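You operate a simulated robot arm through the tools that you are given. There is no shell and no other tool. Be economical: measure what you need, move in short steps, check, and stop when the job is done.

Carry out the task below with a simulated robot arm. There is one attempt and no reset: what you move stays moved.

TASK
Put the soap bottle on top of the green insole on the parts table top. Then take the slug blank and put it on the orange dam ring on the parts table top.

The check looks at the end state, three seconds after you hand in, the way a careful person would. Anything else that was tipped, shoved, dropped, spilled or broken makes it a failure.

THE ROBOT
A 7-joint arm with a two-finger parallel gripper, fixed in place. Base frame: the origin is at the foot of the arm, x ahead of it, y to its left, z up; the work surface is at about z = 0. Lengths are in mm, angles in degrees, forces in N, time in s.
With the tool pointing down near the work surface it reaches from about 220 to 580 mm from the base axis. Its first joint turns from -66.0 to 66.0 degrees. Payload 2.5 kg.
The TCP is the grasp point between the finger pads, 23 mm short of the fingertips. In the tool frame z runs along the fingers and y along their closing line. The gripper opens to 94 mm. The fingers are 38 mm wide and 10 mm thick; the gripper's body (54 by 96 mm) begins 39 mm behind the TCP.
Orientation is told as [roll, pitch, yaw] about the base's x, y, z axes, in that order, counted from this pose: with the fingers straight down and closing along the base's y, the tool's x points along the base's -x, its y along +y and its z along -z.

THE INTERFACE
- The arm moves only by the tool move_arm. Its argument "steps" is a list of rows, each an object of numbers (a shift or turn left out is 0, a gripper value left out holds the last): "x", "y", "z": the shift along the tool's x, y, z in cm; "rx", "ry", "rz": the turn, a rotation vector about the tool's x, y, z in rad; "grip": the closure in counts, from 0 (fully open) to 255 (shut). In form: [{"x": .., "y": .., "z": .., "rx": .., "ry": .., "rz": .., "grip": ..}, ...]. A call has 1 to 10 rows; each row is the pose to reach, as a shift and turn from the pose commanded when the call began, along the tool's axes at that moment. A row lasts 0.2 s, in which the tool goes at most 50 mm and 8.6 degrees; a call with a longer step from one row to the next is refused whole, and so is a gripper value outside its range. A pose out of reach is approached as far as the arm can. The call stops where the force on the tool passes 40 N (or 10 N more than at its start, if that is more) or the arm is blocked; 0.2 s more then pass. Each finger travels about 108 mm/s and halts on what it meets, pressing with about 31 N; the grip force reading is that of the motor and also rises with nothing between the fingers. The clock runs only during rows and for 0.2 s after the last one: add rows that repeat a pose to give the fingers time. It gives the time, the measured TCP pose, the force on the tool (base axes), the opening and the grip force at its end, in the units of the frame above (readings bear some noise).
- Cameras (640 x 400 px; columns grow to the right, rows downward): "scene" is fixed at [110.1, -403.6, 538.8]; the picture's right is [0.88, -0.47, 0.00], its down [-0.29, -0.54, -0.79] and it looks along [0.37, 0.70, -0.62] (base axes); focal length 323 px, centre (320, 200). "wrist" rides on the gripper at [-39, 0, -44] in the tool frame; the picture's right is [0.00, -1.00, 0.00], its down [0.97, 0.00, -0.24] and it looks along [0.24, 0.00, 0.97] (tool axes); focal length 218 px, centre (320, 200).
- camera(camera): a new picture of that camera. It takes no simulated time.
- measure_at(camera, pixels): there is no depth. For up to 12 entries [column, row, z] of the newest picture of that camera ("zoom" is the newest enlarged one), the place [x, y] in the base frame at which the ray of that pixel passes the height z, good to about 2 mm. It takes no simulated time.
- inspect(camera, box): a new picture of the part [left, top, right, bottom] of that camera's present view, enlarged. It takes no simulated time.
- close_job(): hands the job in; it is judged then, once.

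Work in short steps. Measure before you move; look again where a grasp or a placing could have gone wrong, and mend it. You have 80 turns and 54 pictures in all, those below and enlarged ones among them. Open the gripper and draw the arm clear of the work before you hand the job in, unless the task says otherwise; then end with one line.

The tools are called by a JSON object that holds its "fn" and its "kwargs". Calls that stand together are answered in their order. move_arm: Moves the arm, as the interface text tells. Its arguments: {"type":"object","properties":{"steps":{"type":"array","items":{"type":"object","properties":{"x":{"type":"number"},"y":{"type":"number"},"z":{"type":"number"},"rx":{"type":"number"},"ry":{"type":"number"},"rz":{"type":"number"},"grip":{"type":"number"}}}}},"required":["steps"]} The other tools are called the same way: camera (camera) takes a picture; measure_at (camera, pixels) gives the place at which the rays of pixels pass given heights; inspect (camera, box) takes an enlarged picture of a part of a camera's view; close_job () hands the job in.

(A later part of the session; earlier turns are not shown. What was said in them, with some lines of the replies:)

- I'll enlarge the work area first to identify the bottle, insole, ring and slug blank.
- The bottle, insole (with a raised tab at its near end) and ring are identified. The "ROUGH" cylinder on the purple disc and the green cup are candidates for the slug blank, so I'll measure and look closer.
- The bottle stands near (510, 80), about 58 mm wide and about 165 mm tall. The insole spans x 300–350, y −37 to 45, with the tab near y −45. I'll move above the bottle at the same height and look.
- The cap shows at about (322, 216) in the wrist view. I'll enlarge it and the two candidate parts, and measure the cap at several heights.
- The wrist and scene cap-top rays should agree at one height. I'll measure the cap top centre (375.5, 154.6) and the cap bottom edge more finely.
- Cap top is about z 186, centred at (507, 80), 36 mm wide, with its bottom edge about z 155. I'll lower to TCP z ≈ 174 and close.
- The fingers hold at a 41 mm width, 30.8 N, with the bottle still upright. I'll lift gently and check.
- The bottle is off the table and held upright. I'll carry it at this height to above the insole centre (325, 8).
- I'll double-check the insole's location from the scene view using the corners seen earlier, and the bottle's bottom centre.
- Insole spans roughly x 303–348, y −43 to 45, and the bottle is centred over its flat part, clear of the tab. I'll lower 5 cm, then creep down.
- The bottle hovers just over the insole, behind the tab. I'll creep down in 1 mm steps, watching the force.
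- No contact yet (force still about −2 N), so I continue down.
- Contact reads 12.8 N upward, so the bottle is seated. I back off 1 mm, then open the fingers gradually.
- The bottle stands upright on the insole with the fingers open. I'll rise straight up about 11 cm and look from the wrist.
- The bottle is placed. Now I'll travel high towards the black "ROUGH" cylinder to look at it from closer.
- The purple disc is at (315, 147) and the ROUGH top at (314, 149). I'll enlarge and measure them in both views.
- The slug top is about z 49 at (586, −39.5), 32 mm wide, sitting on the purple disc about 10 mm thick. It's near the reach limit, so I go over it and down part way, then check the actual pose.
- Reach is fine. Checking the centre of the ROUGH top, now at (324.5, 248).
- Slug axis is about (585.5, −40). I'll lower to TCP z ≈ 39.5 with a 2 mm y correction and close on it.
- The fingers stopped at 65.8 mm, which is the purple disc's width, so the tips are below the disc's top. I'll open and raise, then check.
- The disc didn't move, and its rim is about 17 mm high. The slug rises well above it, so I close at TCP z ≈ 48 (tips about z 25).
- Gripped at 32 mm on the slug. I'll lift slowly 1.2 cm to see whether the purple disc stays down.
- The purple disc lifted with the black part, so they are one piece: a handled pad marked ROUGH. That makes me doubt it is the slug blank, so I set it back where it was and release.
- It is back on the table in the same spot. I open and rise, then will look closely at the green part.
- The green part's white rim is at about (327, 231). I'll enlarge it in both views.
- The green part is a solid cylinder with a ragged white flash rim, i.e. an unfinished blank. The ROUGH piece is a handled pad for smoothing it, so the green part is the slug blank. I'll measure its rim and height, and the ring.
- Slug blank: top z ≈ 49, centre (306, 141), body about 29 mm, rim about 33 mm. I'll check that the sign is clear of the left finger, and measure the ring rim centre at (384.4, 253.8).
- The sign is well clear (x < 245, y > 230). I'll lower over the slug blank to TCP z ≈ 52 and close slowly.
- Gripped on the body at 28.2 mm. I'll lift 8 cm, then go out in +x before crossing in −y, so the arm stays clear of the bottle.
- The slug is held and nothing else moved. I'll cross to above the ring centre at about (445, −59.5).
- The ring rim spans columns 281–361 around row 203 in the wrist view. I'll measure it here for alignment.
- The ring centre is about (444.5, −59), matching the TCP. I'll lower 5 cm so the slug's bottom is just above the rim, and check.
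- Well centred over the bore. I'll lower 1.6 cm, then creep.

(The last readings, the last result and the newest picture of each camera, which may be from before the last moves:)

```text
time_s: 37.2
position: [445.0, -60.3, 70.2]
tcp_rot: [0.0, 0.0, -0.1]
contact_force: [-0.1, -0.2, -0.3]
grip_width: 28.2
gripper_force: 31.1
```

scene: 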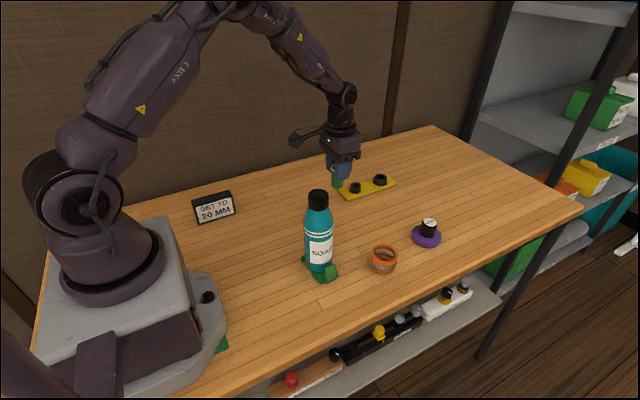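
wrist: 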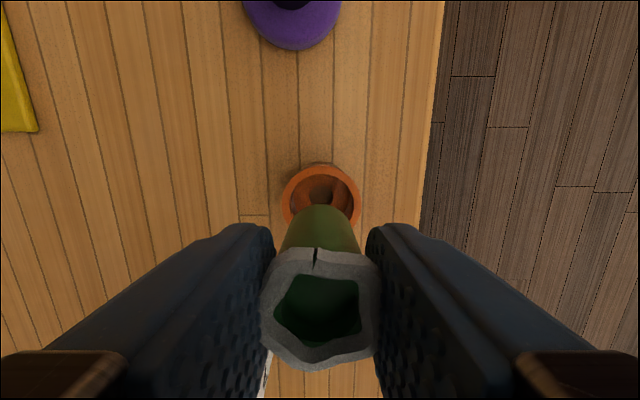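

No contact yet (TCP z about 69, slug bottom about 16). I keep creeping down.

{"fn": "move_arm", "kwargs": {"steps": [{"z": 0.1}, {"z": 0.2}, {"z": 0.3}, {"z": 0.3}]}}

{"fn": "inspect", "kwargs": {"camera": "scene", "box": [350, 210, 420, 280]}}

```text
time_s: 38.2
position: [446.4, -59.3, 67.0]
tcp_rot: [0.0, -0.1, 0.0]
contact_force: [-1.9, 0.1, 11.3]
grip_width: 28.2
gripper_force: 31.4
```

```text
5.71 times, centred on (385, 245) of scene
```

zoom: 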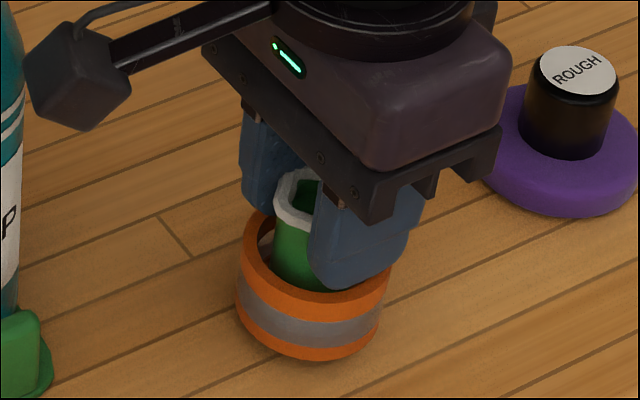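

Contact of 11.3 N: the slug rests on the ring's inner floor, and the fingertips (z about 44) are above the rim. I open gradually and then rise.

{"fn": "move_arm", "kwargs": {"steps": [{"z": -0.1}, {"z": -0.1, "grip": 170}, {"z": -0.1, "grip": 140}, {"z": -0.1, "grip": 90}, {"z": -0.1, "grip": 0}, {"z": -0.1, "grip": 0}, {"z": -0.1, "grip": 0}]}}

{"fn": "inspect", "kwargs": {"camera": "scene", "box": [350, 210, 420, 280]}}

```text
time_s: 39.8
position: [445.0, -58.9, 66.7]
tcp_rot: [0.1, 0.0, 0.0]
contact_force: [0.3, -0.3, 0.0]
grip_width: 94.2
gripper_force: 0.1
```

```text
5.71 times, centred on (385, 245) of scene
```

zoom: 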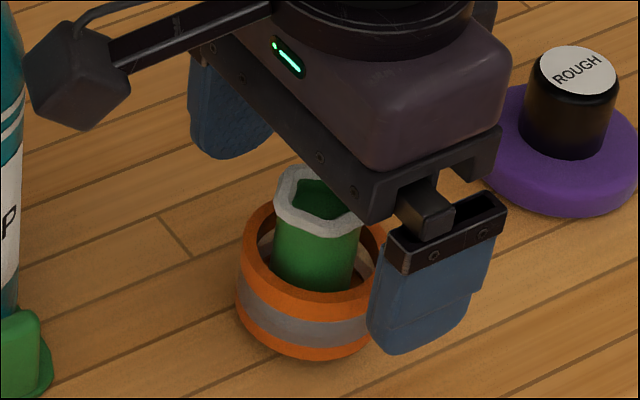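

The slug stands upright in the ring with the fingers clear. I'll rise straight up and take a final look.

{"fn": "move_arm", "kwargs": {"steps": [{"z": -2}, {"z": -6}, {"z": -10}, {"z": -14}, {"z": -18}, {"z": -22}, {"z": -22}]}}

{"fn": "camera", "kwargs": {"camera": "scene"}}

{"fn": "camera", "kwargs": {"camera": "wrist"}}

```text
time_s: 41.4
position: [444.0, -55.5, 286.9]
tcp_rot: [0.0, 0.0, 0.0]
contact_force: [-0.4, -0.3, 0.5]
grip_width: 94.0
gripper_force: 0.1
```

```text
8 pictures are left
```

scene: 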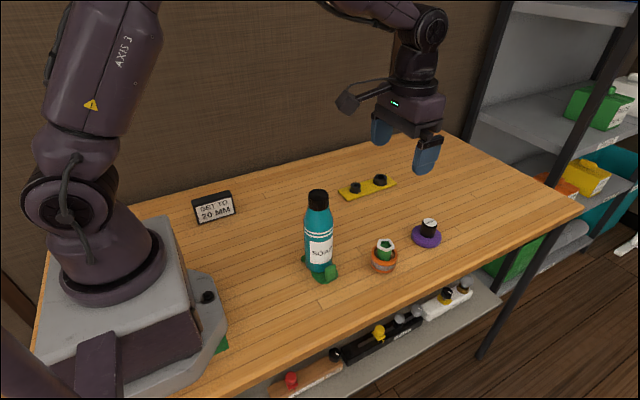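

```text
7 pictures are left
```

wrist: 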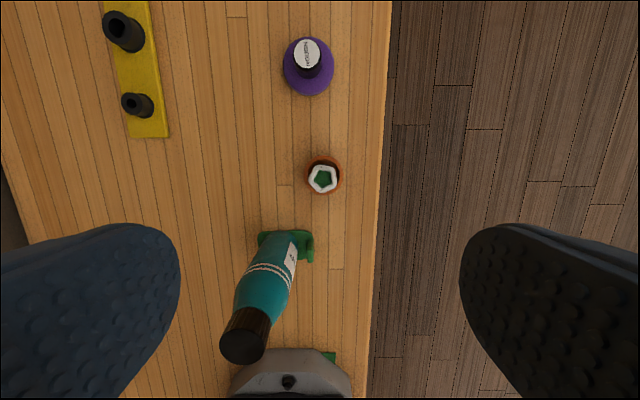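

The bottle stands on the insole, the slug blank sits in the ring, nothing is tipped, and the ROUGH pad is back in its place with the arm clear. I'm handing in.

{"fn": "close_job", "kwargs": {}}

```text
The job is handed in.
```

I put the soap bottle upright on the green insole and the green blank with the white rim upright inside the orange dam ring. No part was labelled "slug blank", so that choice was my judgement. I first gripped the purple pad marked ROUGH and lifted it about 12 mm. Once I saw it was a single handled piece, I set it back in the same place.
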